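You operate a simulated robot arm through the tools that you are given. There is no shell and no other tool. Be economical: measure what you need, move in short steps, check, and stop when the job is done.

Carry out the task below with a simulated robot arm. There is one attempt and no reset: what you move stays moved.

TASK
Put things in order on the counter. At the end: the green pod (marked "TEA") stands where the gold pod (marked "COCOA") stood; the black pod (marked "COFFEE") stands where the green tin (marked "PEAS") stood; the gold pod stands where the black pod stood; the clear glass pepper shaker stands on top of the beige small dough ball; the green tin stands on top of the blue book (marked "Murayoshen Lakes"); whatever was shut is shut again. Leave all else as you found it, and nothing knocked over.
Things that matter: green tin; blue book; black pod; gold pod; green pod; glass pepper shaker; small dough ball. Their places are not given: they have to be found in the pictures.

It is judged by the outcome, as a careful person would: the job done as asked, and still so three seconds after it is handed in. It fails if anything else is knocked over, pushed out of place, dropped, spilled or broken.

THE ROBOT
A 6-joint arm with a two-finger parallel gripper, fixed in place. Base frame: the origin is at the foot of the arm, x ahead of it, y to its left, z up; the work surface is at about z = 0.91. Lengths are in m, angles in degrees, forces in N, time in s.
With the tool pointing down near the work surface it reaches from about 0.24 to 0.62 m from the base axis. Its first joint turns from -66.0 to 66.0 degrees. Payload 2.7 kg.
Tool frame: the origin (TCP) lies between the finger pads and is the grasp point; the fingertips stand 0.023 m ahead of it; z points along the fingers, y is the line along which they close. The gripper opens to 0.094 m. The fingers are 0.038 m wide and 0.01 m thick; the gripper's body (0.054 by 0.096 m) begins 0.039 m behind the TCP.
Orientation is that of the tool frame in the base frame, as a unit quaternion [x, y, z, w]. With the fingers straight down and closing along the base's y, the tool's x points along the base's -x, its y along +y and its z along -z.

THE INTERFACE
- The arm moves only by the tool apply_moves. Its argument "increments" is one flat list of numbers, 6 for each row, row after row: the shift along the tool's x, y, z in m, then the turn, a rotation vector about the tool's x, y, z in degrees. In form: [dx, dy, dz, ax, ay, az, dx, dy, dz, ax, ay, az, ...]. A call has 1 to 12 rows; each row is the pose to reach, as a shift and turn from the pose commanded when the call began, along the tool's axes at that moment. "fingers" is the gripper command, from -1 (fully open) to 1 (shut), values between in proportion, set as the call begins (left out, the last holds). A row lasts 0.2 s, in which the tool goes at most 0.05 m and 8.6 degrees; a call with a longer step from one row to the next is refused whole, and so is a gripper value outside its range. A pose out of reach is approached as far as the arm can. The call stops where the force on the tool passes 40 N (or 10 N more than at its start, if that is more) or the arm is blocked; 0.2 s more then pass. The fingers move at their own pace (about 0.045 m/s each) and stop on an object; they squeeze with about 22 N. The grip force told is the motor's: it shows also when the fingers shut on nothing. Time passes only in rows, and 0.2 s behind the last, so rows that repeat a pose let the fingers close. It gives the time, the measured TCP pose, the force on the tool (base axes), the opening and the grip force at its end, in the units of the frame above (readings bear some noise).
- Cameras (640 x 400 px; columns grow to the right, rows downward): "scene" is fixed at [0.0637, -0.4402, 1.4154]; the picture's right is [0.85, -0.53, 0.00], its down [-0.29, -0.46, -0.84] and it looks along [0.45, 0.71, -0.54] (base axes); focal length 366 px, centre (320, 200). "wrist" rides on the gripper at [-0.039, 0, -0.044] in the tool frame; the picture's right is [0.00, -1.00, 0.00], its down [0.97, 0.00, -0.24] and it looks along [0.24, 0.00, 0.97] (tool axes); focal length 218 px, centre (320, 200).
- get_image(camera): a new picture of that camera. No time passes.
- locate(camera, pixels): for up to 12 pixels [column, row] of the newest picture of that camera ("zoom" is the newest enlarged one), the place [x, y, z] in the base frame of the surface seen there, good to about 0.002 m, but the place of the scene camera against the robot may be out by one fixed shift of up to 0.025 m in any direction. No time passes.
- zoom(camera, box): a new picture of the part [left, top, right, bottom] of that camera's present view, enlarged. No time passes.
- finish_job(): hands the job in; it is judged then, once.

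Work in short steps. Measure before you move; look again where a grasp or a placing could have gone wrong, and mend it. You have 80 turns and 46 pictures in all, those below and enlarged ones among them. Open the gripper and draw the arm clear of the work before you hand the job in, unless the task says otherwise; then end with one line.

The tools are called after "Emit:" as a command line: name --argument value ..., lists and objects as JSON in quotes. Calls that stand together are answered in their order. apply_moves: Moves the arm, as the interface text tells. Its arguments: {"type":"object","properties":{"increments":{"type":"array","items":{"type":"number"}},"fingers":{"type":"number"}},"required":["increments"]} The other tools are called the same way: get_image (camera) takes a picture; locate (camera, pixels) gives the place of the surface under pixels of a picture; zoom (camera, box) takes an enlarged picture of a part of a camera's view; finish_job () hands the job in.

At the start:

```text
time_s: 0.0
ee_pos: [0.3446, 0.0379, 1.1923]
tool_rot: [-0.001, 1.0, 0.0, 0.002]
wrist_force: [1.4, -0.1, 0.5]
opening: 0.094
gripper_force: 0.0
```

scene: 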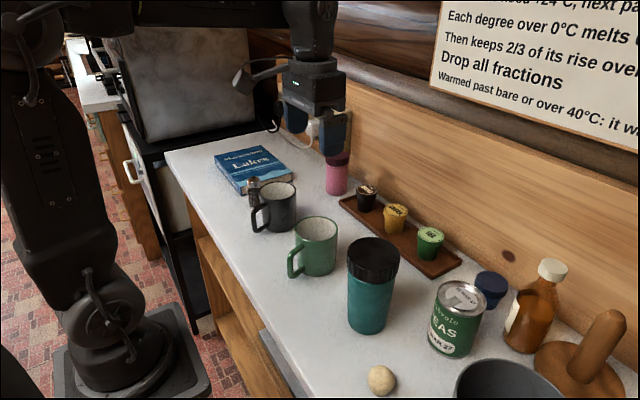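
wrist: 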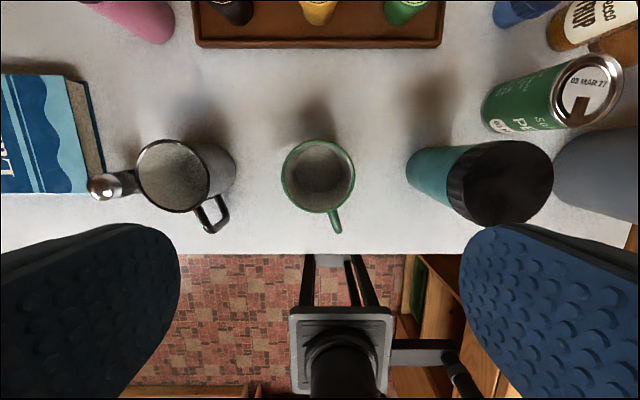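

I'll start by measuring the objects seen in the scene and wrist pictures.

Emit:
zoom --camera "scene" --box '[200, 130, 360, 230]'

Emit:
zoom --camera "scene" --box '[330, 170, 490, 270]'

Emit:
locate --camera "scene" --pixels '[[367, 190], [396, 210], [431, 235], [462, 293], [381, 372], [253, 180], [250, 160], [350, 207], [440, 272], [457, 262], [374, 250], [253, 203]]'

Emit:
locate --camera "wrist" --pixels '[[233, 8], [318, 8], [404, 8], [590, 90], [105, 185], [40, 130], [320, 40], [440, 40], [200, 40], [320, 110], [500, 190], [620, 190]]'

```text
4.00 times, centred on (280, 180) of scene
```

zoom: 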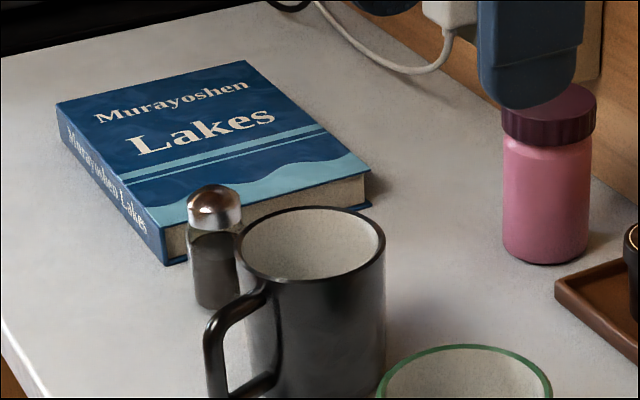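

```text
4.00 times, centred on (410, 220) of scene
```

zoom: 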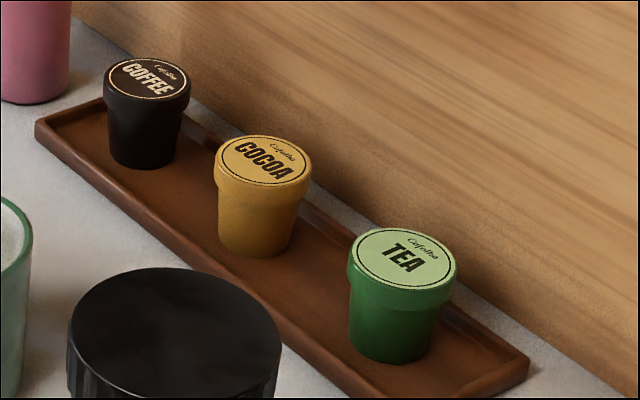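

```text
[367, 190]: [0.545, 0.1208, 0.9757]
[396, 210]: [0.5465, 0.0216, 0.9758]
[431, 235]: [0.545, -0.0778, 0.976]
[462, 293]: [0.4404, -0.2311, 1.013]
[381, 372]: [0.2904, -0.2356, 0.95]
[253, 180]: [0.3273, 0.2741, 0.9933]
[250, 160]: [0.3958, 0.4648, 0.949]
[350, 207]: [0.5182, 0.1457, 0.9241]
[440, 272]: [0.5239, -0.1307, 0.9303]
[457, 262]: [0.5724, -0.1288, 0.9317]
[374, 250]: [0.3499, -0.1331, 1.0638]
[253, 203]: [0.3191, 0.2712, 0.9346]
```

```text
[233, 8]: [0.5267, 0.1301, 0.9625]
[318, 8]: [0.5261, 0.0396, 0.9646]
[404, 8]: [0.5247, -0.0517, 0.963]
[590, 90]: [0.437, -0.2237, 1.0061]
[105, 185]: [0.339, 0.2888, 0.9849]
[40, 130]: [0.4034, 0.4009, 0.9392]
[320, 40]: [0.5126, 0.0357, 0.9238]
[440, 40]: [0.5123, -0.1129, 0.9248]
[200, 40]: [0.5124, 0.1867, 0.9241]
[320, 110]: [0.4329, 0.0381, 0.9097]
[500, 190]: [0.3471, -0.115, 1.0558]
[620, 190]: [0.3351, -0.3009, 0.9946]
```

Tin, pods, shaker and book are roughly located; now I move the hand right at this height to see the tin and dough ball from above.

Emit:
apply_moves --increments '[0, -0.045, 0, 0, 0, 0, 0, -0.09, 0, 0, 0, 0, 0, -0.135, 0, 0, 0, 0, 0, -0.18, 0, 0, 0, 0, 0, -0.22, 0, 0, 0, 0, 0, -0.25, 0, 0, 0, 0]' --fingers -1

Emit:
get_image --camera "wrist"

Emit:
get_image --camera "scene"

```text
time_s: 1.4
ee_pos: [0.3447, -0.2114, 1.1927]
tool_rot: [0.0, 1.0, 0.0, 0.001]
wrist_force: [0.5, -0.7, -0.2]
opening: 0.0939
gripper_force: 0.0
```

```text
41 pictures are left
```

wrist: 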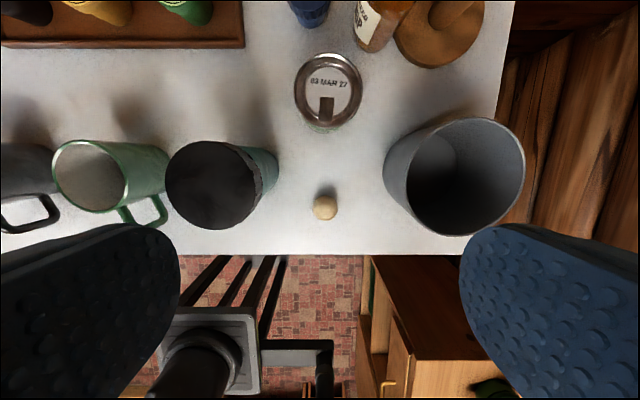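

```text
40 pictures are left
```

scene: 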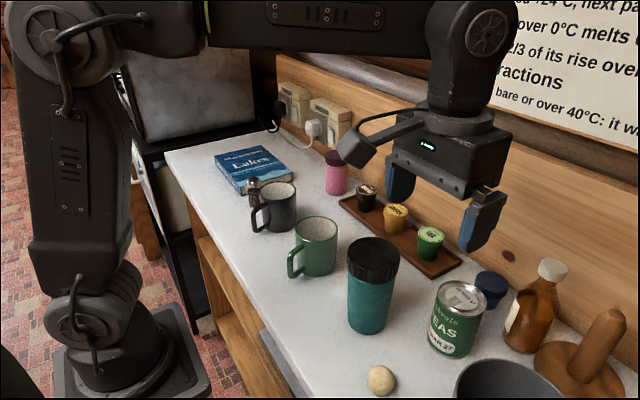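

The tin top is at (328,90) and the ball at (325,207) in the wrist view; I measure their edges and the neighbours.

Emit:
locate --camera "wrist" --pixels '[[328, 90], [300, 88], [357, 88], [328, 59], [328, 118], [325, 206], [315, 207], [335, 207], [326, 217], [326, 198], [210, 187], [262, 170]]'

Emit:
locate --camera "wrist" --pixels '[[300, 215], [360, 160], [245, 15], [310, 10], [440, 20], [400, 155], [390, 175], [365, 40], [325, 130], [340, 195], [385, 25], [245, 48]]'

Emit:
zoom --camera "wrist" --box '[260, 30, 420, 230]'

Emit:
zoom --camera "scene" --box '[340, 270, 500, 400]'

```text
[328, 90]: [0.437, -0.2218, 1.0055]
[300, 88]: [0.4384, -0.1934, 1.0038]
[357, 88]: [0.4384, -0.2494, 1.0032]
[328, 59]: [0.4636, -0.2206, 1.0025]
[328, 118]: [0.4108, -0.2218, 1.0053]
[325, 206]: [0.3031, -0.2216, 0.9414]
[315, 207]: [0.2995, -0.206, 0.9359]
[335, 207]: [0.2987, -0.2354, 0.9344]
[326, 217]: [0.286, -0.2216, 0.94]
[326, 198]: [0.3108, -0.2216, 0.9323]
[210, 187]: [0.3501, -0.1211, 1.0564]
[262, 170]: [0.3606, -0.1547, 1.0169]
```

```text
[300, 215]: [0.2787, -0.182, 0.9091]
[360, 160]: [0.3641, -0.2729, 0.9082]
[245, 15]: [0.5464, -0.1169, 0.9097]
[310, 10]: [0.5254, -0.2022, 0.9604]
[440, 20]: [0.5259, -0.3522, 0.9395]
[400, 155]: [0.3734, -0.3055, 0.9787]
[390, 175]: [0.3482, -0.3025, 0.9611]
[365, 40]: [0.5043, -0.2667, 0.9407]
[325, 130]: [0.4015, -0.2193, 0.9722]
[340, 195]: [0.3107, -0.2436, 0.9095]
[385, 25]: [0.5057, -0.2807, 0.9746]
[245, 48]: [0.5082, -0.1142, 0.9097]
```

```text
2.00 times, centred on (340, 130) of wrist
```

zoom: 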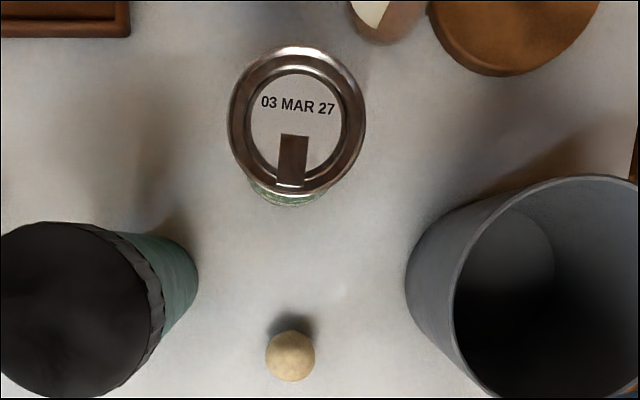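

```text
3.08 times, centred on (420, 335) of scene
```

zoom: 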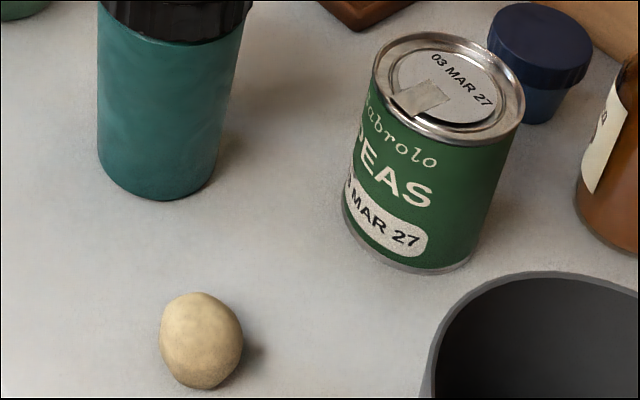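

Before descending I check which way the attachment on the hand sticks out, at scene (360,145), and its gauge against finger positions.

Emit:
locate --camera "scene" --pixels '[[350, 142], [365, 150], [375, 140], [405, 150], [470, 190], [395, 185], [475, 240], [460, 293], [381, 380], [462, 300], [444, 290], [480, 305]]'

```text
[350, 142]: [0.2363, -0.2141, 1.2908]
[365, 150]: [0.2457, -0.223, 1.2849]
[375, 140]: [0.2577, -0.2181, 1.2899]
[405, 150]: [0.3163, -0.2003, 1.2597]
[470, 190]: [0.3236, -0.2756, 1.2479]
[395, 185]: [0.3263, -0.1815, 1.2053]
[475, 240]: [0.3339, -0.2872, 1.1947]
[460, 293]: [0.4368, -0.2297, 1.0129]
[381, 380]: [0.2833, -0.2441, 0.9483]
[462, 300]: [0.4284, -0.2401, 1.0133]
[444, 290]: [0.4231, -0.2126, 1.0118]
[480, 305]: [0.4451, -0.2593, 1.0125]
```

The attachment sticks back toward the base, about 0.08 above TCP; clear of neighbours. I go over the tin and descend to z≈0.98.

Emit:
apply_moves --increments '[-0.045, -0.005, 0, 0, 0, 0, -0.0923, -0.01, 0, 0, 0, 0, -0.0923, -0.01, 0.045, 0, 0, 0, -0.0923, -0.01, 0.09, 0, 0, 0, -0.0923, -0.01, 0.13, 0, 0, 0, -0.0923, -0.01, 0.16, 0, 0, 0, -0.0923, -0.01, 0.185, 0, 0, 0, -0.0923, -0.01, 0.2, 0, 0, 0, -0.0923, -0.01, 0.212, 0, 0, 0]'

Emit:
get_image --camera "scene"

```text
time_s: 3.4
ee_pos: [0.4375, -0.2206, 0.9803]
tool_rot: [-0.001, 1.0, 0.001, 0.001]
wrist_force: [-0.8, -0.6, 0.0]
opening: 0.0937
gripper_force: 0.1
```

```text
37 pictures are left
```

scene: 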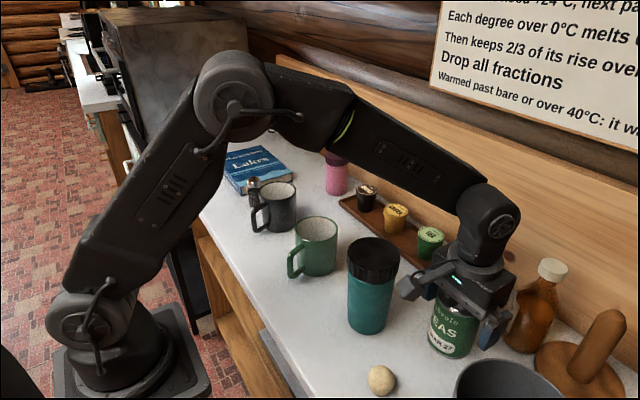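

Fingers straddle the tin; close, then lift straight up.

Emit:
apply_moves --increments '[0, 0, 0, 0, 0, 0, 0, 0, 0, 0, 0, 0, 0, 0, 0, 0, 0, 0, 0, 0, 0, 0, 0, 0, 0, 0, -0.02, 0, 0, 0, 0, 0, -0.05, 0, 0, 0, 0, 0, -0.09, 0, 0, 0, 0, 0, -0.13, 0, 0, 0, 0, 0, -0.17, 0, 0, 0, 0, 0, -0.2, 0, 0, 0]' --fingers 1

```text
time_s: 5.6
ee_pos: [0.4373, -0.2237, 1.181]
tool_rot: [-0.001, 1.0, 0.0, 0.0]
wrist_force: [0.6, -0.2, -2.9]
opening: 0.0655
gripper_force: 22.0
```

Tin held (opening 0.0655). I carry it at height toward the book and look.

Emit:
apply_moves --increments '[0, 0.045, 0, 0, 0, 0, 0, 0.09, 0, 0, 0, 0, 0, 0.135, 0, 0, 0, 0, 0, 0.18, 0, 0, 0, 0, 0, 0.225, 0, 0, 0, 0, 0, 0.27, 0, 0, 0, 0, 0, 0.315, 0, 0, 0, 0, 0, 0.36, 0, 0, 0, 0, 0, 0.405, 0, 0, 0, 0, 0.01, 0.45, 0, 0, 0, 0, 0.02, 0.49, 0, 0, 0, 0, 0.03, 0.52, 0, 0, 0, 0]'

Emit:
get_image --camera "wrist"

```text
time_s: 8.2
ee_pos: [0.4058, 0.297, 1.1821]
tool_rot: [-0.001, 1.0, 0.0, 0.001]
wrist_force: [0.3, 0.2, -2.6]
opening: 0.0653
gripper_force: 22.1
```

```text
36 pictures are left
```

wrist: 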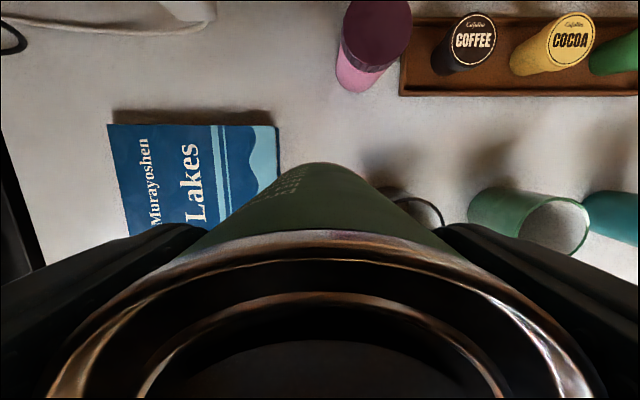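

Book corners visible at (112,126), (276,128), (130,233); I measure them and the pods too.

Emit:
locate --camera "wrist" --pixels '[[112, 127], [274, 130], [275, 180], [130, 230], [195, 180], [380, 60], [473, 38], [570, 38], [372, 25], [340, 80], [404, 90], [276, 155]]'

Emit:
get_image --camera "scene"

Emit:
locate --camera "scene" --pixels '[[216, 156], [261, 147], [291, 175], [241, 192], [253, 181], [253, 203]]'

```text
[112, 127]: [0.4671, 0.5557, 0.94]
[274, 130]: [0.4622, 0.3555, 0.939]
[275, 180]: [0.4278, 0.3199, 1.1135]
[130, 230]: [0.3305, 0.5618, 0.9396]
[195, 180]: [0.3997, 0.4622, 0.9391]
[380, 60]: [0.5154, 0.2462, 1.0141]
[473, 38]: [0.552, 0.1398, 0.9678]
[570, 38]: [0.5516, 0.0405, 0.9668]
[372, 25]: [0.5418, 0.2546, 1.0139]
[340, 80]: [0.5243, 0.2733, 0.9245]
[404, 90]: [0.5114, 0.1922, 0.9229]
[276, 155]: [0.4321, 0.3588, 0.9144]
```

```text
35 pictures are left
```

scene: 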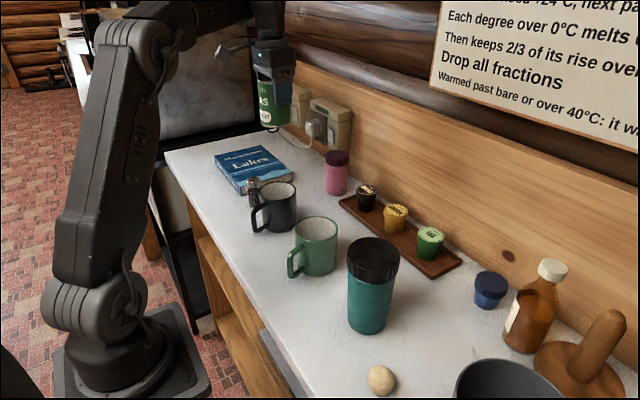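

```text
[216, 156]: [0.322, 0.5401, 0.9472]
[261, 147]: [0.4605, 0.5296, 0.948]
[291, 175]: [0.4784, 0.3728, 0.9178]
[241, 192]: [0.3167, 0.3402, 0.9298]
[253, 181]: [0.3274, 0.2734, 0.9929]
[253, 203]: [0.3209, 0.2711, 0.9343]
```

The scene camera reads about (-0.007,-0.018,+0.008) off the robot frame. The book's centre is near (0.397,0.457), top z≈0.9395. I bring the tin to (0.395,0.435) and lower to just above the book.

Emit:
apply_moves --increments '[0.004, 0.045, 0, 0, 0, 0, 0.008, 0.09, 0, 0, 0, 0, 0.011, 0.138, 0, 0, 0, 0, 0.011, 0.138, 0.04, 0, 0, 0, 0.011, 0.138, 0.08, 0, 0, 0, 0.011, 0.138, 0.115, 0, 0, 0, 0.011, 0.138, 0.14, 0, 0, 0, 0.011, 0.138, 0.155, 0, 0, 0, 0.011, 0.138, 0.163, 0, 0, 0, 0.011, 0.138, 0.163, 0, 0, 0]'

Emit:
zoom --camera "scene" --box '[200, 90, 340, 210]'

```text
time_s: 10.4
ee_pos: [0.3963, 0.435, 1.0186]
tool_rot: [0.0, 1.0, 0.0, 0.001]
wrist_force: [0.5, 0.5, -4.0]
opening: 0.0652
gripper_force: 21.8
out of reach, approached as far as the arm can: row 3
```

```text
3.33 times, centred on (270, 150) of scene
```

zoom: 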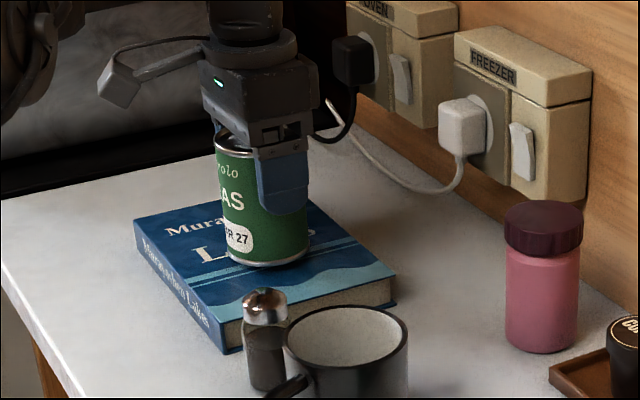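

The tin hovers over the book. Lower in small steps until contact.

Emit:
apply_moves --increments '[0, 0, 0.003, 0, 0, 0, 0, 0, 0.005, 0, 0, 0, 0, 0, 0.007, 0, 0, 0, 0, 0, 0.0085, 0, 0, 0, 0, 0, 0.0085, 0, 0, 0]'

```text
time_s: 11.6
ee_pos: [0.3954, 0.4347, 1.0108]
tool_rot: [0.0, 1.0, -0.001, 0.001]
wrist_force: [0.7, -0.3, -1.8]
opening: 0.0654
gripper_force: 21.6
```

Emit:
apply_moves --increments '[0, 0, 0.001, 0, 0, 0, 0, 0, 0.002, 0, 0, 0, 0, 0, 0.002, 0, 0, 0]'

```text
time_s: 12.4
ee_pos: [0.3965, 0.4371, 1.0094]
tool_rot: [0.0, 1.0, 0.0, 0.001]
wrist_force: [-5.5, -3.6, 17.9]
opening: 0.0656
gripper_force: 22.3
```

Contact (17.9 N). I open fully and then rise.

Emit:
apply_moves --increments '[0, 0, -0.001, 0, 0, 0, 0, 0, -0.001, 0, 0, 0, 0, 0, -0.001, 0, 0, 0, 0, 0, -0.03, 0, 0, 0, 0, 0, -0.07, 0, 0, 0, 0, 0, -0.11, 0, 0, 0, 0, 0, -0.15, 0, 0, 0, 0, 0, -0.18, 0, 0, 0]' --fingers -1

Emit:
zoom --camera "scene" --box '[200, 90, 340, 240]'

```text
time_s: 14.2
ee_pos: [0.3856, 0.425, 1.1706]
tool_rot: [0.001, 1.0, -0.001, 0.0]
wrist_force: [-0.4, -0.2, -0.6]
opening: 0.094
gripper_force: 0.1
out of reach, approached as far as the arm can: row 7, 8
```

```text
2.67 times, centred on (270, 165) of scene
```

zoom: 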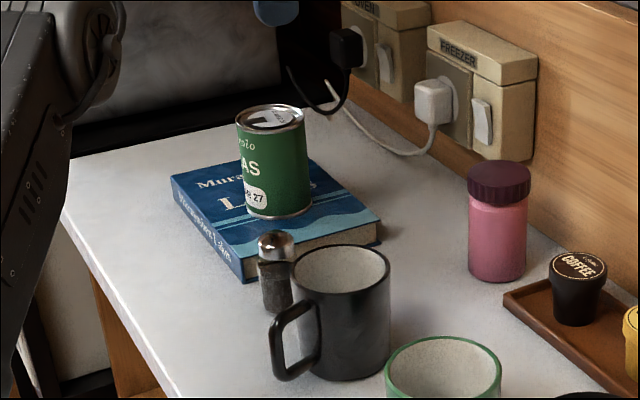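

Tin stands on the book. Next I move over the tray to view the pods.

Emit:
apply_moves --increments '[0, -0.045, 0, 0, 0, 0, 0, -0.09, 0, 0, 0, 0, 0, -0.135, 0, 0, 0, 0, -0.015, -0.18, 0, 0, 0, 0, -0.03, -0.225, 0, 0, 0, 0, -0.05, -0.265, 0, 0, 0, 0, -0.07, -0.305, 0, 0, 0, 0, -0.09, -0.34, 0, 0, 0, 0, -0.1, -0.35, 0, 0, 0, 0]'

Emit:
get_image --camera "wrist"

```text
time_s: 16.2
ee_pos: [0.4867, 0.0733, 1.1688]
tool_rot: [0.0, 1.0, 0.001, 0.0]
wrist_force: [-0.2, 0.2, 0.5]
opening: 0.0939
gripper_force: 0.1
```

```text
32 pictures are left
```

wrist: 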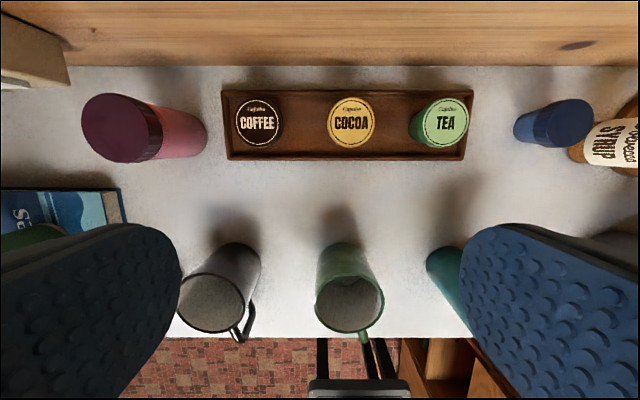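

Emit:
locate --camera "wrist" --pixels '[[258, 121], [236, 121], [281, 121], [351, 121], [351, 98], [351, 145], [446, 122], [300, 125], [300, 75], [300, 40], [200, 130], [228, 125]]'

Emit:
zoom --camera "wrist" --box '[210, 70, 490, 170]'

```text
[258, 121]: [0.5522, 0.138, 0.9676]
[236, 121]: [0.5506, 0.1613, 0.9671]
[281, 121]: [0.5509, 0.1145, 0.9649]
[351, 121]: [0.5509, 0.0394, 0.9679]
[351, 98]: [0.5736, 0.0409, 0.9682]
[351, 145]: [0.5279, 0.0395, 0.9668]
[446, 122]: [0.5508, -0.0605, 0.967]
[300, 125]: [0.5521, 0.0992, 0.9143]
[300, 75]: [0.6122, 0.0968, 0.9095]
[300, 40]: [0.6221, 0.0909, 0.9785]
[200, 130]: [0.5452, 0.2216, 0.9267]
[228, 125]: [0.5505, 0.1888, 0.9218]
```

```text
2.29 times, centred on (350, 120) of wrist
```

zoom: 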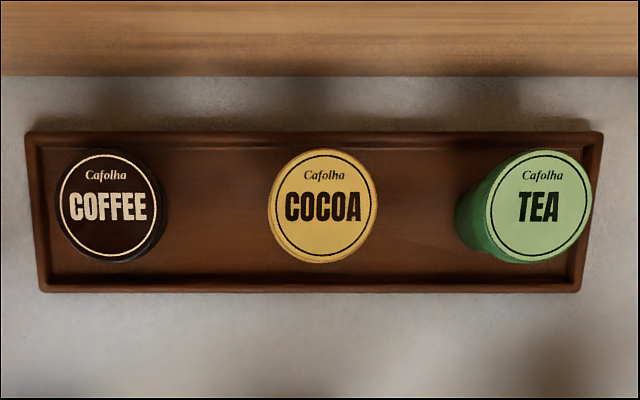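

Pods: top 0.967, floor 0.9145, diameter 0.047, centres x=0.551, y=0.139/0.0395/-0.0605; wall at x≈0.62. I approach the black pod with partly opened fingers, stopping above to check clearances.

Emit:
apply_moves --increments '[0, 0.033, 0.03, 0, 0, 0, -0.02, 0.0655, 0.06, 0, 0, 0, -0.045, 0.0655, 0.09, 0, 0, 0, -0.0645, 0.0655, 0.12, 0, 0, 0, -0.0645, 0.0655, 0.15, 0, 0, 0, -0.0645, 0.0655, 0.17, 0, 0, 0, -0.0645, 0.0655, 0.17, 0, 0, 0]' --fingers -0.5

Emit:
zoom --camera "scene" --box '[290, 80, 450, 240]'

Emit:
get_image --camera "wrist"

```text
time_s: 17.8
ee_pos: [0.5515, 0.1395, 0.9988]
tool_rot: [0.0, 1.0, 0.001, 0.001]
wrist_force: [-0.9, 0.6, -0.9]
opening: 0.0706
gripper_force: 0.2
```

```text
2.50 times, centred on (370, 160) of scene
```

zoom: 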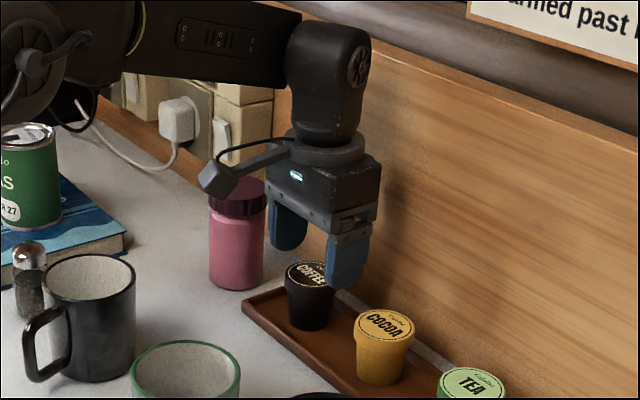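

```text
29 pictures are left
```

wrist: 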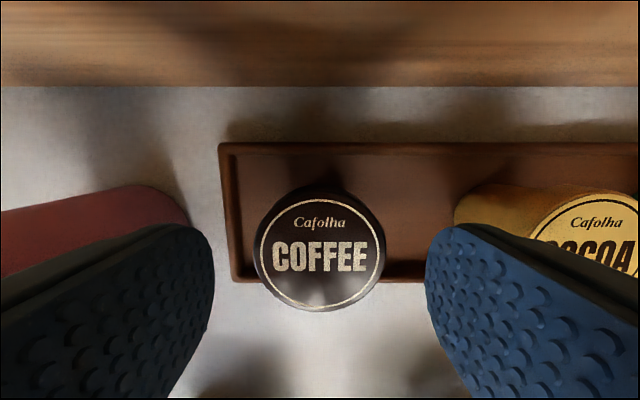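

Centred with the wall and jar clear. Descend 0.044, close, and lift a little.

Emit:
apply_moves --increments '[0, 0, 0.02, 0, 0, 0, 0, 0, 0.035, 0, 0, 0, 0, 0, 0.044, 0, 0, 0, 0, 0, 0.044, 0, 0, 0]'

Emit:
apply_moves --increments '[0, 0, 0, 0, 0, 0, 0, 0, 0, 0, 0, 0, 0, 0, 0, 0, 0, 0, 0, 0, -0.02, 0, 0, 0, 0, 0, -0.05, 0, 0, 0, 0, 0, -0.09, 0, 0, 0, 0.02, 0, -0.12, 0, 0, 0, 0.04, 0, -0.15, 0, 0, 0]' --fingers 1

Emit:
zoom --camera "scene" --box '[290, 80, 450, 240]'

```text
time_s: 18.8
ee_pos: [0.55, 0.1399, 0.9553]
tool_rot: [0.0, 1.0, 0.0, 0.001]
wrist_force: [0.6, 0.2, 0.9]
opening: 0.0703
gripper_force: 0.0
```

```text
time_s: 20.6
ee_pos: [0.51, 0.1404, 1.1055]
tool_rot: [0.0, 1.0, -0.001, 0.001]
wrist_force: [-0.2, -0.6, -0.1]
opening: 0.0493
gripper_force: 22.3
```

```text
2.50 times, centred on (370, 160) of scene
```

zoom: 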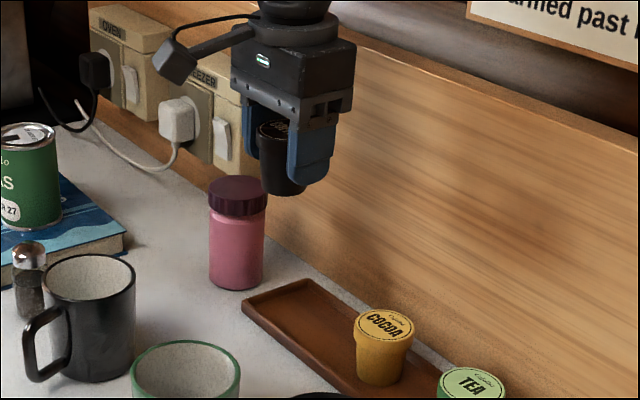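

Held. Carry to the tin's old place (0.437,-0.2215) and lower to just above the counter.

Emit:
apply_moves --increments '[0.008, -0.045, 0, 0, 0, 0, 0.016, -0.09, 0, 0, 0, 0, 0.024, -0.135, 0, 0, 0, 0, 0.032, -0.18, 0, 0, 0, 0, 0.04, -0.225, 0, 0, 0, 0, 0.05, -0.27, 0, 0, 0, 0, 0.06, -0.315, 0, 0, 0, 0, 0.073, -0.3615, 0, 0, 0, 0, 0.073, -0.3615, 0.04, 0, 0, 0, 0.073, -0.3615, 0.08, 0, 0, 0, 0.073, -0.3615, 0.12, 0, 0, 0, 0.073, -0.3615, 0.143, 0, 0, 0]'

Emit:
get_image --camera "scene"

```text
time_s: 23.2
ee_pos: [0.44, -0.2229, 0.9611]
tool_rot: [0.001, 1.0, 0.0, 0.0]
wrist_force: [-0.5, 0.1, 0.5]
opening: 0.0494
gripper_force: 22.1
```

```text
27 pictures are left
```

scene: 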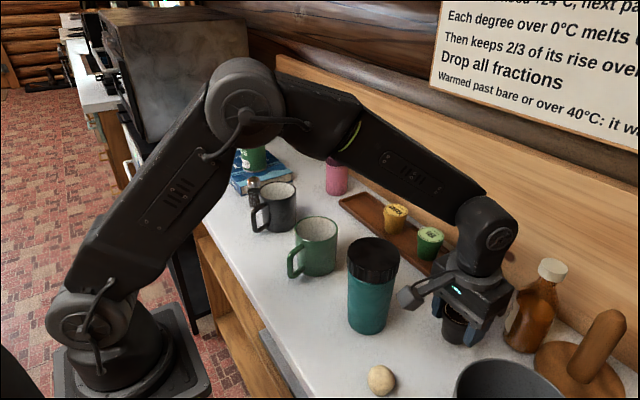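

Lower gently to contact (expected TCP≈0.950).

Emit:
apply_moves --increments '[0.001, 0, 0.004, 0, 0, 0, 0.002, 0, 0.007, 0, 0, 0, 0.002, 0, 0.009, 0, 0, 0, 0.002, 0, 0.011, 0, 0, 0, 0.002, 0, 0.011, 0, 0, 0]'

```text
time_s: 24.4
ee_pos: [0.4356, -0.2224, 0.951]
tool_rot: [0.0, 1.0, 0.001, 0.001]
wrist_force: [0.6, -0.5, -0.5]
opening: 0.0494
gripper_force: 22.1
```

Emit:
apply_moves --increments '[0, 0, 0.001, 0, 0, 0, 0, 0, 0.002, 0, 0, 0, 0, 0, 0.002, 0, 0, 0]'

```text
time_s: 25.2
ee_pos: [0.436, -0.2224, 0.9504]
tool_rot: [0.0, 1.0, 0.0, 0.001]
wrist_force: [0.4, -0.3, 0.0]
opening: 0.0491
gripper_force: 22.2
```

Emit:
apply_moves --increments '[0, 0, 0.001, 0, 0, 0, 0, 0, 0.002, 0, 0, 0, 0, 0, 0.002, 0, 0, 0]'

```text
time_s: 26.0
ee_pos: [0.436, -0.2221, 0.949]
tool_rot: [0.0, 1.0, 0.0, 0.001]
wrist_force: [-0.7, 2.2, 7.8]
opening: 0.0496
gripper_force: 21.4
```

Contact. Release and rise.

Emit:
apply_moves --increments '[0, 0, -0.0005, 0, 0, 0, 0, 0, -0.0005, 0, 0, 0, 0, 0, -0.0005, 0, 0, 0, 0, 0, -0.03, 0, 0, 0, 0, 0, -0.07, 0, 0, 0, 0, 0, -0.11, 0, 0, 0, 0, 0, -0.15, 0, 0, 0, -0.02, 0.045, -0.15, 0, 0, 0, -0.04, 0.09, -0.15, 0, 0, 0, -0.06, 0.13, -0.15, 0, 0, 0, -0.08, 0.17, -0.15, 0, 0, 0]' --fingers -0.5

Emit:
get_image --camera "wrist"

```text
time_s: 28.4
ee_pos: [0.5165, -0.0538, 1.0963]
tool_rot: [0.0, 1.0, 0.0, 0.0]
wrist_force: [0.8, 0.5, 0.0]
opening: 0.0704
gripper_force: 0.1
```

```text
26 pictures are left
```

wrist: 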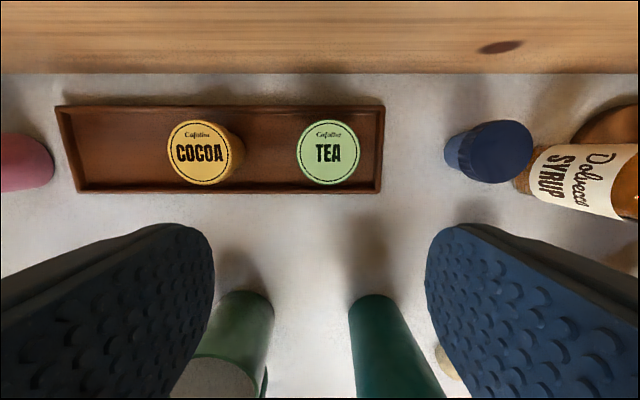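

Now gold at (0.551,0.0395): approach, descend to 0.955.

Emit:
apply_moves --increments '[-0.015, 0.045, 0, 0, 0, 0, -0.035, 0.0925, 0, 0, 0, 0, -0.035, 0.0925, 0.04, 0, 0, 0, -0.035, 0.0925, 0.08, 0, 0, 0, -0.035, 0.0925, 0.1, 0, 0, 0, -0.035, 0.0925, 0.1, 0, 0, 0]'

Emit:
get_image --camera "wrist"

```text
refused: row 2 steps farther than a row can; nothing moved
```

```text
25 pictures are left
```

wrist: 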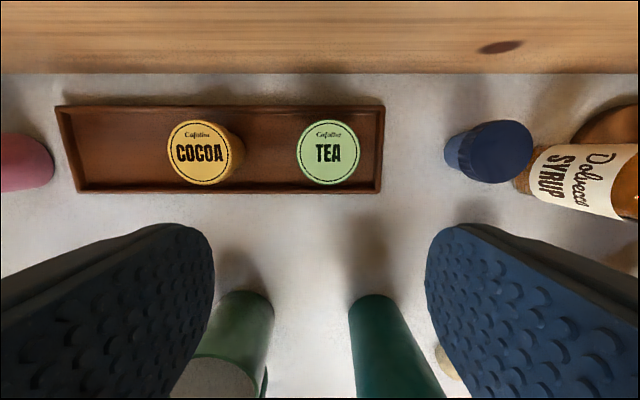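

Refused for one oversize step; resend with finer rows.

Emit:
apply_moves --increments '[-0.012, 0.031, 0, 0, 0, 0, -0.024, 0.062, 0, 0, 0, 0, -0.035, 0.0925, 0, 0, 0, 0, -0.035, 0.0925, 0.04, 0, 0, 0, -0.035, 0.0925, 0.08, 0, 0, 0, -0.035, 0.0925, 0.1, 0, 0, 0, -0.035, 0.0925, 0.1, 0, 0, 0]'

Emit:
get_image --camera "wrist"

```text
time_s: 30.0
ee_pos: [0.5505, 0.0398, 0.9978]
tool_rot: [0.0, 1.0, 0.001, 0.001]
wrist_force: [-0.9, -0.2, -0.3]
opening: 0.0702
gripper_force: 0.2
```

```text
24 pictures are left
```

wrist: 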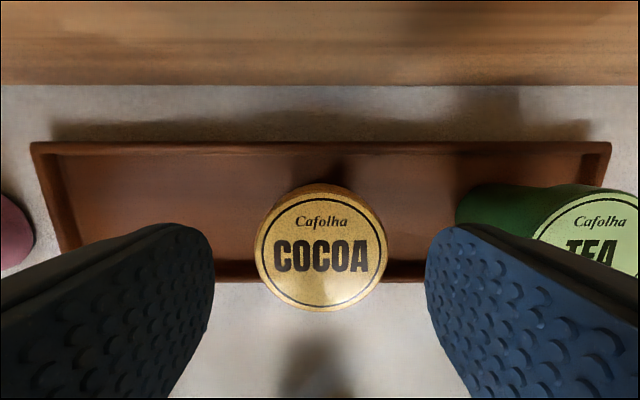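

Emit:
apply_moves --increments '[0, 0, 0.02, 0, 0, 0, 0, 0, 0.035, 0, 0, 0, 0, 0, 0.043, 0, 0, 0, 0, 0, 0.043, 0, 0, 0]'

Emit:
apply_moves --increments '[0, 0, 0, 0, 0, 0, 0, 0, 0, 0, 0, 0, 0, 0, 0, 0, 0, 0, 0, 0, -0.02, 0, 0, 0, 0, 0, -0.05, 0, 0, 0, 0, 0.035, -0.05, 0, 0, 0, 0, 0.07, -0.05, 0, 0, 0, 0, 0.099, -0.05, 0, 0, 0, 0, 0.099, -0.03, 0, 0, 0, 0, 0.099, -0.01, 0, 0, 0, 0, 0.099, -0.005, 0, 0, 0, 0, 0.099, -0.005, 0, 0, 0]' --fingers 1

Emit:
get_image --camera "wrist"

```text
time_s: 31.0
ee_pos: [0.5521, 0.0404, 0.9537]
tool_rot: [0.001, 1.0, 0.0, 0.001]
wrist_force: [-0.1, 0.1, -0.2]
opening: 0.0707
gripper_force: 0.1
```

```text
time_s: 33.6
ee_pos: [0.5523, 0.1385, 0.9598]
tool_rot: [-0.001, 1.0, 0.0, 0.002]
wrist_force: [-0.6, -0.5, 1.1]
opening: 0.0495
gripper_force: 22.1
```

```text
23 pictures are left
```

wrist: 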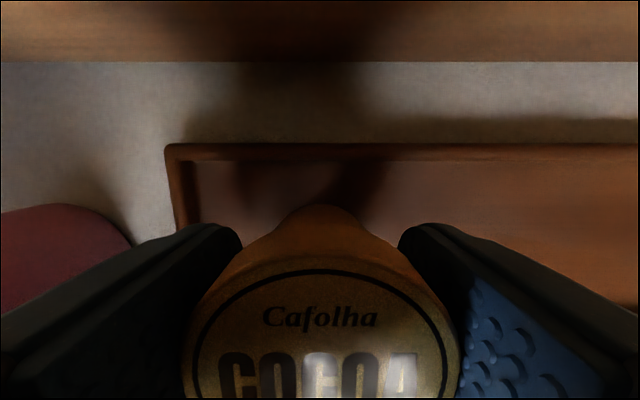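

Gold is above the black pod's old place. Lower gently.

Emit:
apply_moves --increments '[0, 0, 0.002, 0, 0, 0, 0, 0, 0.004, 0, 0, 0, 0, 0, 0.005, 0, 0, 0, 0, 0, 0.005, 0, 0, 0]'

```text
time_s: 34.6
ee_pos: [0.5531, 0.1386, 0.9544]
tool_rot: [0.0, 1.0, 0.0, 0.001]
wrist_force: [0.4, 0.4, 0.3]
opening: 0.0496
gripper_force: 21.5
```

Emit:
apply_moves --increments '[0, 0, 0.001, 0, 0, 0, 0, 0, 0.0015, 0, 0, 0, 0, 0, 0.0015, 0, 0, 0]'

```text
time_s: 35.4
ee_pos: [0.5514, 0.1383, 0.9545]
tool_rot: [0.001, 1.0, 0.001, 0.001]
wrist_force: [0.0, 0.1, 2.4]
opening: 0.0495
gripper_force: 21.7
```

Touching. Release, rise, and go over the green pod at y=-0.0605.

Emit:
apply_moves --increments '[0, 0, 0, 0, 0, 0, 0, 0, 0, 0, 0, 0, 0, 0, 0, 0, 0, 0, 0, 0, -0.025, 0, 0, 0, 0, 0, -0.06, 0, 0, 0, 0, -0.045, -0.06, 0, 0, 0, 0, -0.09, -0.06, 0, 0, 0, 0, -0.135, -0.06, 0, 0, 0, 0, -0.17, -0.06, 0, 0, 0, 0, -0.199, -0.06, 0, 0, 0, 0, -0.199, -0.043, 0, 0, 0]' --fingers -0.5

Emit:
get_image --camera "wrist"

Emit:
get_image --camera "scene"

```text
time_s: 37.8
ee_pos: [0.5513, -0.0595, 0.9966]
tool_rot: [0.0, 1.0, 0.0, 0.001]
wrist_force: [0.2, -0.2, 0.0]
opening: 0.0706
gripper_force: 0.1
```

```text
22 pictures are left
```

wrist: 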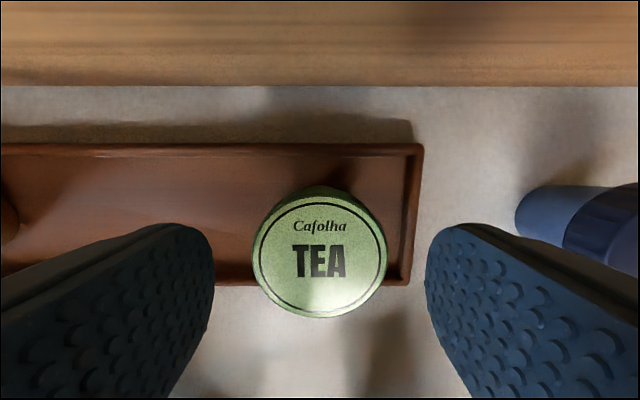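

```text
21 pictures are left
```

scene: 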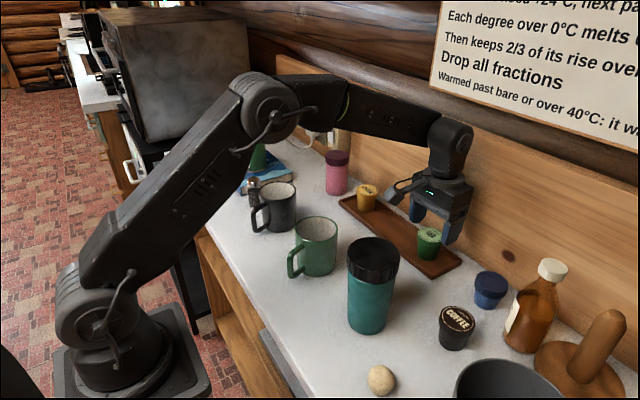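

Everything stands. Same sequence for green, moving +0.0995 in y.

Emit:
apply_moves --increments '[0, 0, 0.02, 0, 0, 0, 0, 0, 0.035, 0, 0, 0, 0, 0, 0.0425, 0, 0, 0, 0, 0, 0.0425, 0, 0, 0]'

Emit:
apply_moves --increments '[0, 0, 0, 0, 0, 0, 0, 0, 0, 0, 0, 0, 0, 0, 0, 0, 0, 0, 0, 0, -0.02, 0, 0, 0, 0, 0, -0.05, 0, 0, 0, 0, 0.035, -0.05, 0, 0, 0, 0, 0.07, -0.05, 0, 0, 0, 0, 0.0995, -0.05, 0, 0, 0, 0, 0.0995, -0.03, 0, 0, 0, 0, 0.0995, -0.01, 0, 0, 0, 0, 0.0995, -0.004, 0, 0, 0, 0, 0.0995, -0.004, 0, 0, 0]' --fingers 1

Emit:
apply_moves --increments '[0, 0, 0.002, 0, 0, 0, 0, 0, 0.004, 0, 0, 0, 0, 0, 0.005, 0, 0, 0, 0, 0, 0.005, 0, 0, 0]'

```text
time_s: 38.8
ee_pos: [0.5513, -0.0591, 0.9525]
tool_rot: [0.0, 1.0, -0.001, 0.001]
wrist_force: [0.6, 0.0, 0.5]
opening: 0.0706
gripper_force: 0.2
```

```text
time_s: 41.4
ee_pos: [0.5526, 0.0396, 0.9565]
tool_rot: [-0.001, 1.0, 0.0, 0.001]
wrist_force: [-0.9, 0.1, 0.3]
opening: 0.0495
gripper_force: 21.9
```

```text
time_s: 42.4
ee_pos: [0.5527, 0.0404, 0.9525]
tool_rot: [-0.001, 1.0, 0.0, 0.001]
wrist_force: [0.0, 0.3, 0.5]
opening: 0.0493
gripper_force: 21.8
```

Emit:
apply_moves --increments '[0, 0, 0.0007, 0, 0, 0, 0, 0, 0.0012, 0, 0, 0, 0, 0, 0.0012, 0, 0, 0]'

```text
time_s: 43.2
ee_pos: [0.5526, 0.0388, 0.952]
tool_rot: [0.0, 1.0, 0.0, 0.001]
wrist_force: [0.5, 0.0, 6.0]
opening: 0.0494
gripper_force: 22.0
```

Contact. Release, rise, and travel toward the shaker for a look from above.

Emit:
apply_moves --increments '[0, 0, 0, 0, 0, 0, 0, 0, 0, 0, 0, 0, 0, 0, 0, 0, 0, 0, 0, 0, -0.025, 0, 0, 0, 0, 0, -0.06, 0, 0, 0, 0.01, 0, -0.1, 0, 0, 0, 0.03, 0.02, -0.14, 0, 0, 0, 0.06, 0.05, -0.16, 0, 0, 0, 0.09, 0.085, -0.17, 0, 0, 0, 0.12, 0.12, -0.17, 0, 0, 0, 0.15, 0.155, -0.17, 0, 0, 0, 0.175, 0.19, -0.17, 0, 0, 0]' --fingers -0.5

Emit:
apply_moves --increments '[0.02, 0.03, 0, 0, 0, 0, 0.035, 0.06, 0, 0, 0, 0, 0.035, 0.06, 0, 0, 0, 0]'

Emit:
get_image --camera "wrist"

Emit:
get_image --camera "scene"

```text
time_s: 45.8
ee_pos: [0.3802, 0.231, 1.1195]
tool_rot: [0.002, 1.0, 0.0, 0.001]
wrist_force: [0.0, -0.9, 0.1]
opening: 0.0705
gripper_force: 0.1
```

```text
time_s: 46.6
ee_pos: [0.3428, 0.2922, 1.1193]
tool_rot: [0.0, 1.0, 0.0, 0.001]
wrist_force: [0.4, -0.3, -0.2]
opening: 0.0706
gripper_force: 0.0
```

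```text
20 pictures are left
```

wrist: 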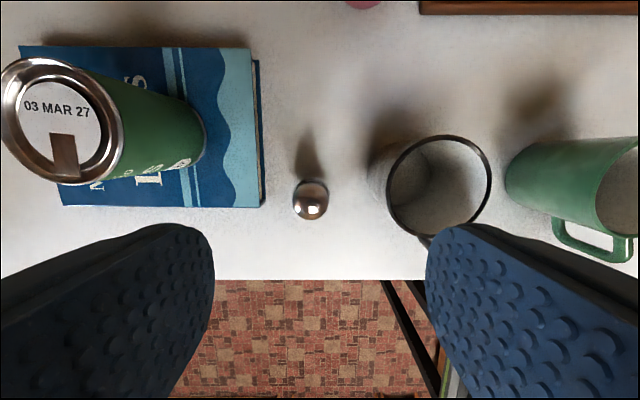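

```text
19 pictures are left
```

scene: 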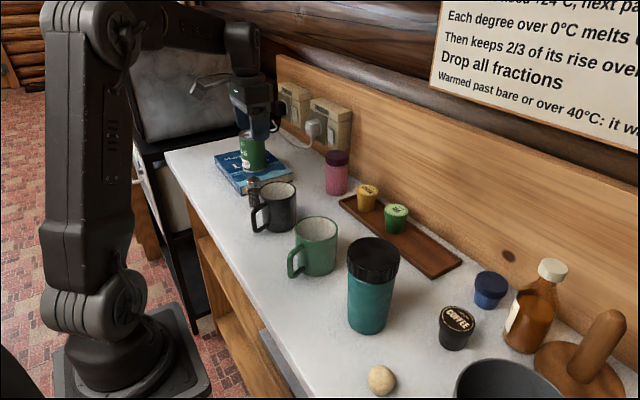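

Emit:
locate --camera "wrist" --pixels '[[311, 201], [295, 200], [326, 200], [311, 184], [311, 217], [262, 190], [388, 190], [375, 170], [440, 137], [489, 190], [340, 215], [425, 241]]'

Emit:
zoom --camera "wrist" --box '[240, 120, 500, 280]'

Emit:
zoom --camera "scene" --box '[230, 165, 310, 235]'

```text
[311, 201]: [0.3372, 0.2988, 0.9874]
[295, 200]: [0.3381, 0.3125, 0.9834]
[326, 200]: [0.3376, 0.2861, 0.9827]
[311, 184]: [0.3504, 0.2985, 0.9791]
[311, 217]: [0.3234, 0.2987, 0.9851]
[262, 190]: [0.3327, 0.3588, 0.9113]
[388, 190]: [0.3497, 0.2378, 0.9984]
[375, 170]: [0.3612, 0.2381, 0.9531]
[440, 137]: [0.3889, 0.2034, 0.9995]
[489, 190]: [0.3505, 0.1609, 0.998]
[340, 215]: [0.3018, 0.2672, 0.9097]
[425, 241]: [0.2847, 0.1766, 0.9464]
```

```text
2.46 times, centred on (370, 200) of wrist
```

zoom: 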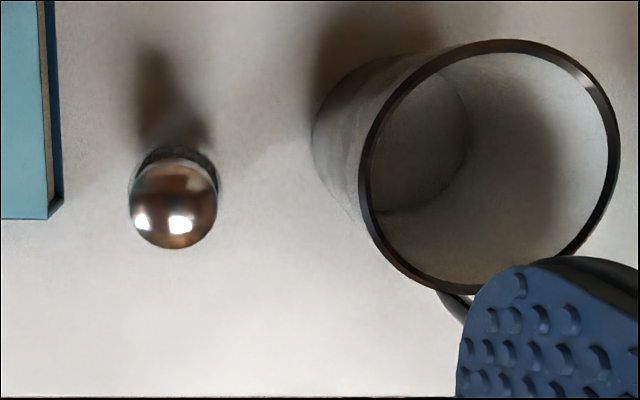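

```text
5.71 times, centred on (270, 200) of scene
```

zoom: 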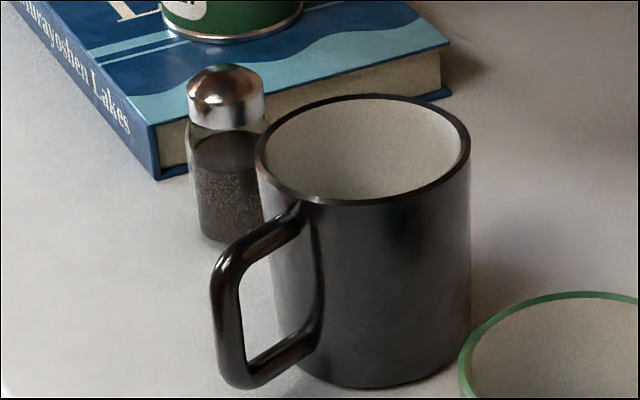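

Shaker: centre (0.337,0.299), top 0.9875, ~0.032 wide; mug wall at y≈0.238 and book at 0.357. I narrow the fingers to ~0.055 and descend above it to check centring.

Emit:
apply_moves --increments '[0.0055, 0.0067, 0, 0, 0, 0, 0.0055, 0.0067, 0.04, 0, 0, 0, 0.0055, 0.0067, 0.08, 0, 0, 0, 0.0055, 0.0067, 0.1, 0, 0, 0, 0.0055, 0.0067, 0.1, 0, 0, 0]' --fingers -0.17

Emit:
get_image --camera "wrist"

```text
time_s: 47.8
ee_pos: [0.3367, 0.2973, 1.0216]
tool_rot: [-0.001, 1.0, 0.0, 0.001]
wrist_force: [0.3, -0.4, -1.3]
opening: 0.0551
gripper_force: 0.0
```

```text
16 pictures are left
```

wrist: 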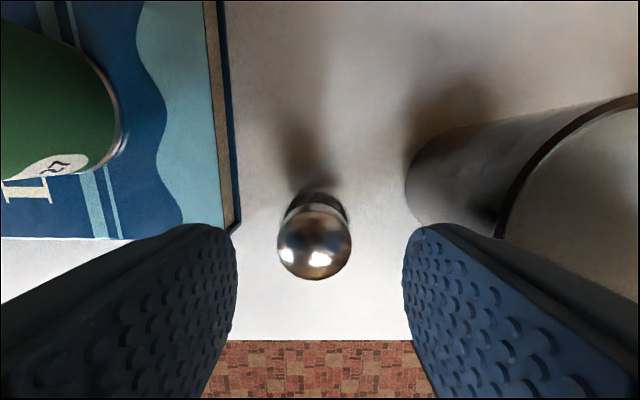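

Well centred. Descend to ~0.962, then grasp.

Emit:
apply_moves --increments '[0, 0.0015, 0.03, 0, 0, 0, 0, 0.0015, 0.05, 0, 0, 0, 0, 0.0015, 0.0595, 0, 0, 0, 0, 0.0015, 0.0595, 0, 0, 0]'

Emit:
apply_moves --increments '[0, 0, 0, 0, 0, 0, 0, 0, 0, 0, 0, 0, 0, 0, 0, 0, 0, 0, 0, 0, -0.02, 0, 0, 0, 0, 0, -0.05, 0, 0, 0, 0, 0, -0.09, 0, 0, 0, 0, 0, -0.13, 0, 0, 0, 0, 0, -0.17, 0, 0, 0]' --fingers 1

Emit:
zoom --camera "scene" --box '[190, 70, 310, 240]'

```text
time_s: 48.8
ee_pos: [0.3357, 0.2983, 0.9602]
tool_rot: [0.0, 1.0, 0.001, 0.001]
wrist_force: [0.3, 0.4, 0.1]
opening: 0.055
gripper_force: 0.0
```

```text
time_s: 50.6
ee_pos: [0.3384, 0.2971, 1.1339]
tool_rot: [-0.001, 1.0, 0.0, 0.0]
wrist_force: [-0.7, 0.2, -0.4]
opening: 0.0335
gripper_force: 21.8
```

```text
2.35 times, centred on (250, 155) of scene
```

zoom: 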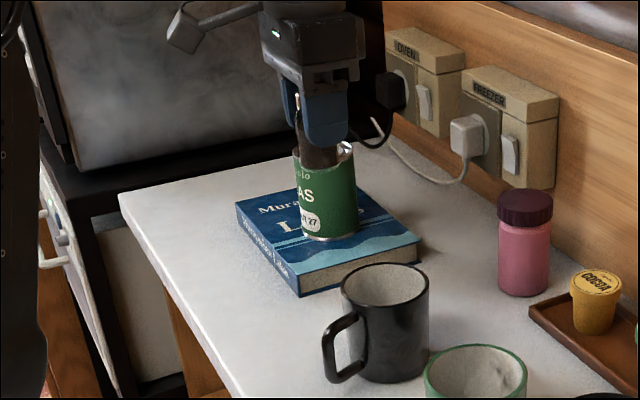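

Shaker held (opening 0.0335). Carry it across toward the ball, ending short of it (x≈0.26) so the wrist camera can see the ball.

Emit:
apply_moves --increments '[0, -0.045, -0.02, 0, 0, 0, 0, -0.09, -0.02, 0, 0, 0, 0, -0.135, -0.02, 0, 0, 0, 0, -0.18, -0.02, 0, 0, 0, 0, -0.225, -0.02, 0, 0, 0, 0, -0.27, -0.02, 0, 0, 0, 0, -0.315, -0.02, 0, 0, 0, 0, -0.36, -0.02, 0, 0, 0, 0, -0.405, -0.02, 0, 0, 0, 0.02, -0.445, -0.02, 0, 0, 0, 0.04, -0.485, -0.02, 0, 0, 0, 0.06, -0.52, -0.02, 0, 0, 0]'

Emit:
apply_moves --increments '[0.015, 0, 0.02, 0, 0, 0, 0.015, 0, 0.04, 0, 0, 0, 0.015, 0, 0.04, 0, 0, 0]'

Emit:
get_image --camera "wrist"

```text
time_s: 53.2
ee_pos: [0.2753, -0.2217, 1.152]
tool_rot: [-0.001, 1.0, 0.001, 0.001]
wrist_force: [0.3, 0.5, -2.1]
opening: 0.0338
gripper_force: 22.1
```

```text
time_s: 54.0
ee_pos: [0.2619, -0.2201, 1.1117]
tool_rot: [0.001, 1.0, 0.0, 0.001]
wrist_force: [0.0, -0.9, -1.2]
opening: 0.0334
gripper_force: 21.9
```

```text
14 pictures are left
```

wrist: 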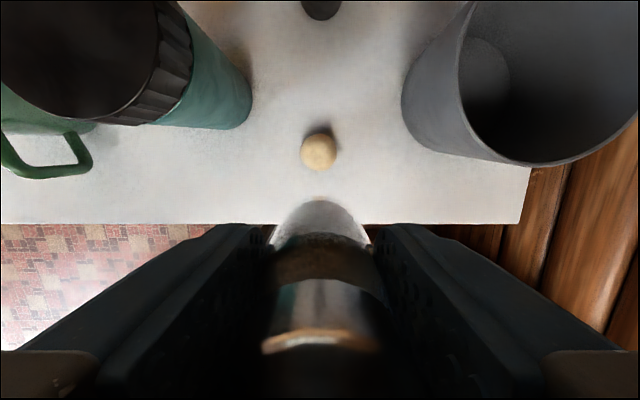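

Emit:
zoom --camera "wrist" --box '[280, 115, 360, 185]'

Emit:
locate --camera "wrist" --pixels '[[319, 151], [303, 151], [335, 151], [319, 136], [319, 168], [311, 151], [327, 151], [319, 143], [319, 160], [240, 110], [405, 100]]'

```text
5.71 times, centred on (320, 150) of wrist
```

zoom: 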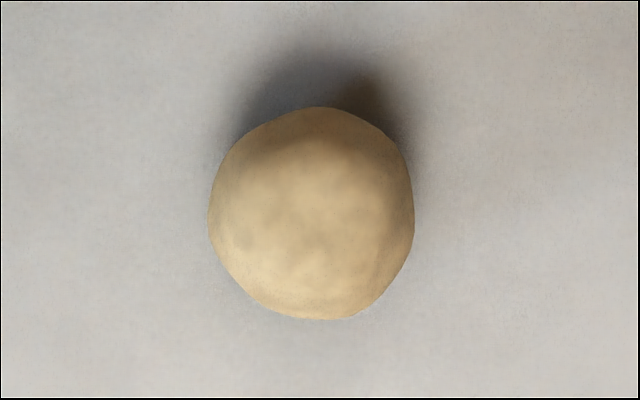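

```text
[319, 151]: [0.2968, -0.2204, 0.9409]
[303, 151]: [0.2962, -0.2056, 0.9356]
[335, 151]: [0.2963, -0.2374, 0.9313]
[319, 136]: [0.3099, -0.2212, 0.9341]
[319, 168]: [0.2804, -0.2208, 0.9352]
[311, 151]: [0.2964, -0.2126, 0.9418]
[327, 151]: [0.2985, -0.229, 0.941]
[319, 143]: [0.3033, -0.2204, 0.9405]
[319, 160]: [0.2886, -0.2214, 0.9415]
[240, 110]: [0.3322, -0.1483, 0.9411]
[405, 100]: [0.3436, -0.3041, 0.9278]
```

The ball has a flat-ish top at z≈0.941, centre ≈(0.2955,-0.2212). I move the shaker above it and descend to about 1 cm above contact (expected TCP 0.993).

Emit:
apply_moves --increments '[-0.0345, -0.0005, 0, 0, 0, 0, -0.0345, -0.0005, 0.04, 0, 0, 0, -0.0345, -0.0005, 0.07, 0, 0, 0, -0.0345, -0.0005, 0.095, 0, 0, 0, -0.0345, -0.0005, 0.107, 0, 0, 0, -0.0345, -0.0005, 0.107, 0, 0, 0, -0.0345, -0.0005, 0.107, 0, 0, 0]'

Emit:
zoom --camera "scene" --box '[320, 280, 440, 400]'

```text
time_s: 55.6
ee_pos: [0.2959, -0.2221, 1.0055]
tool_rot: [0.0, 1.0, -0.001, 0.001]
wrist_force: [-0.6, -0.1, -1.8]
opening: 0.0335
gripper_force: 22.0
```

```text
3.33 times, centred on (380, 340) of scene
```

zoom: 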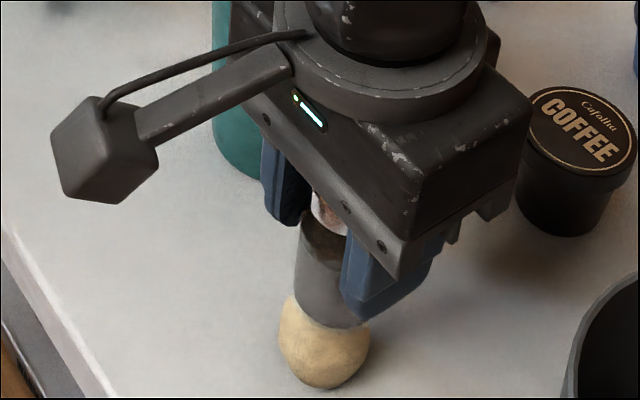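

Aligned. Lower slowly to contact.

Emit:
apply_moves --increments '[0, 0, 0.004, 0, 0, 0, 0, 0, 0.007, 0, 0, 0, 0, 0, 0.009, 0, 0, 0, 0, 0, 0.011, 0, 0, 0, 0, 0, 0.011, 0, 0, 0]'

```text
time_s: 56.8
ee_pos: [0.296, -0.2216, 0.9935]
tool_rot: [0.0, 1.0, -0.001, 0.001]
wrist_force: [0.5, 0.2, -0.9]
opening: 0.0336
gripper_force: 22.2
```

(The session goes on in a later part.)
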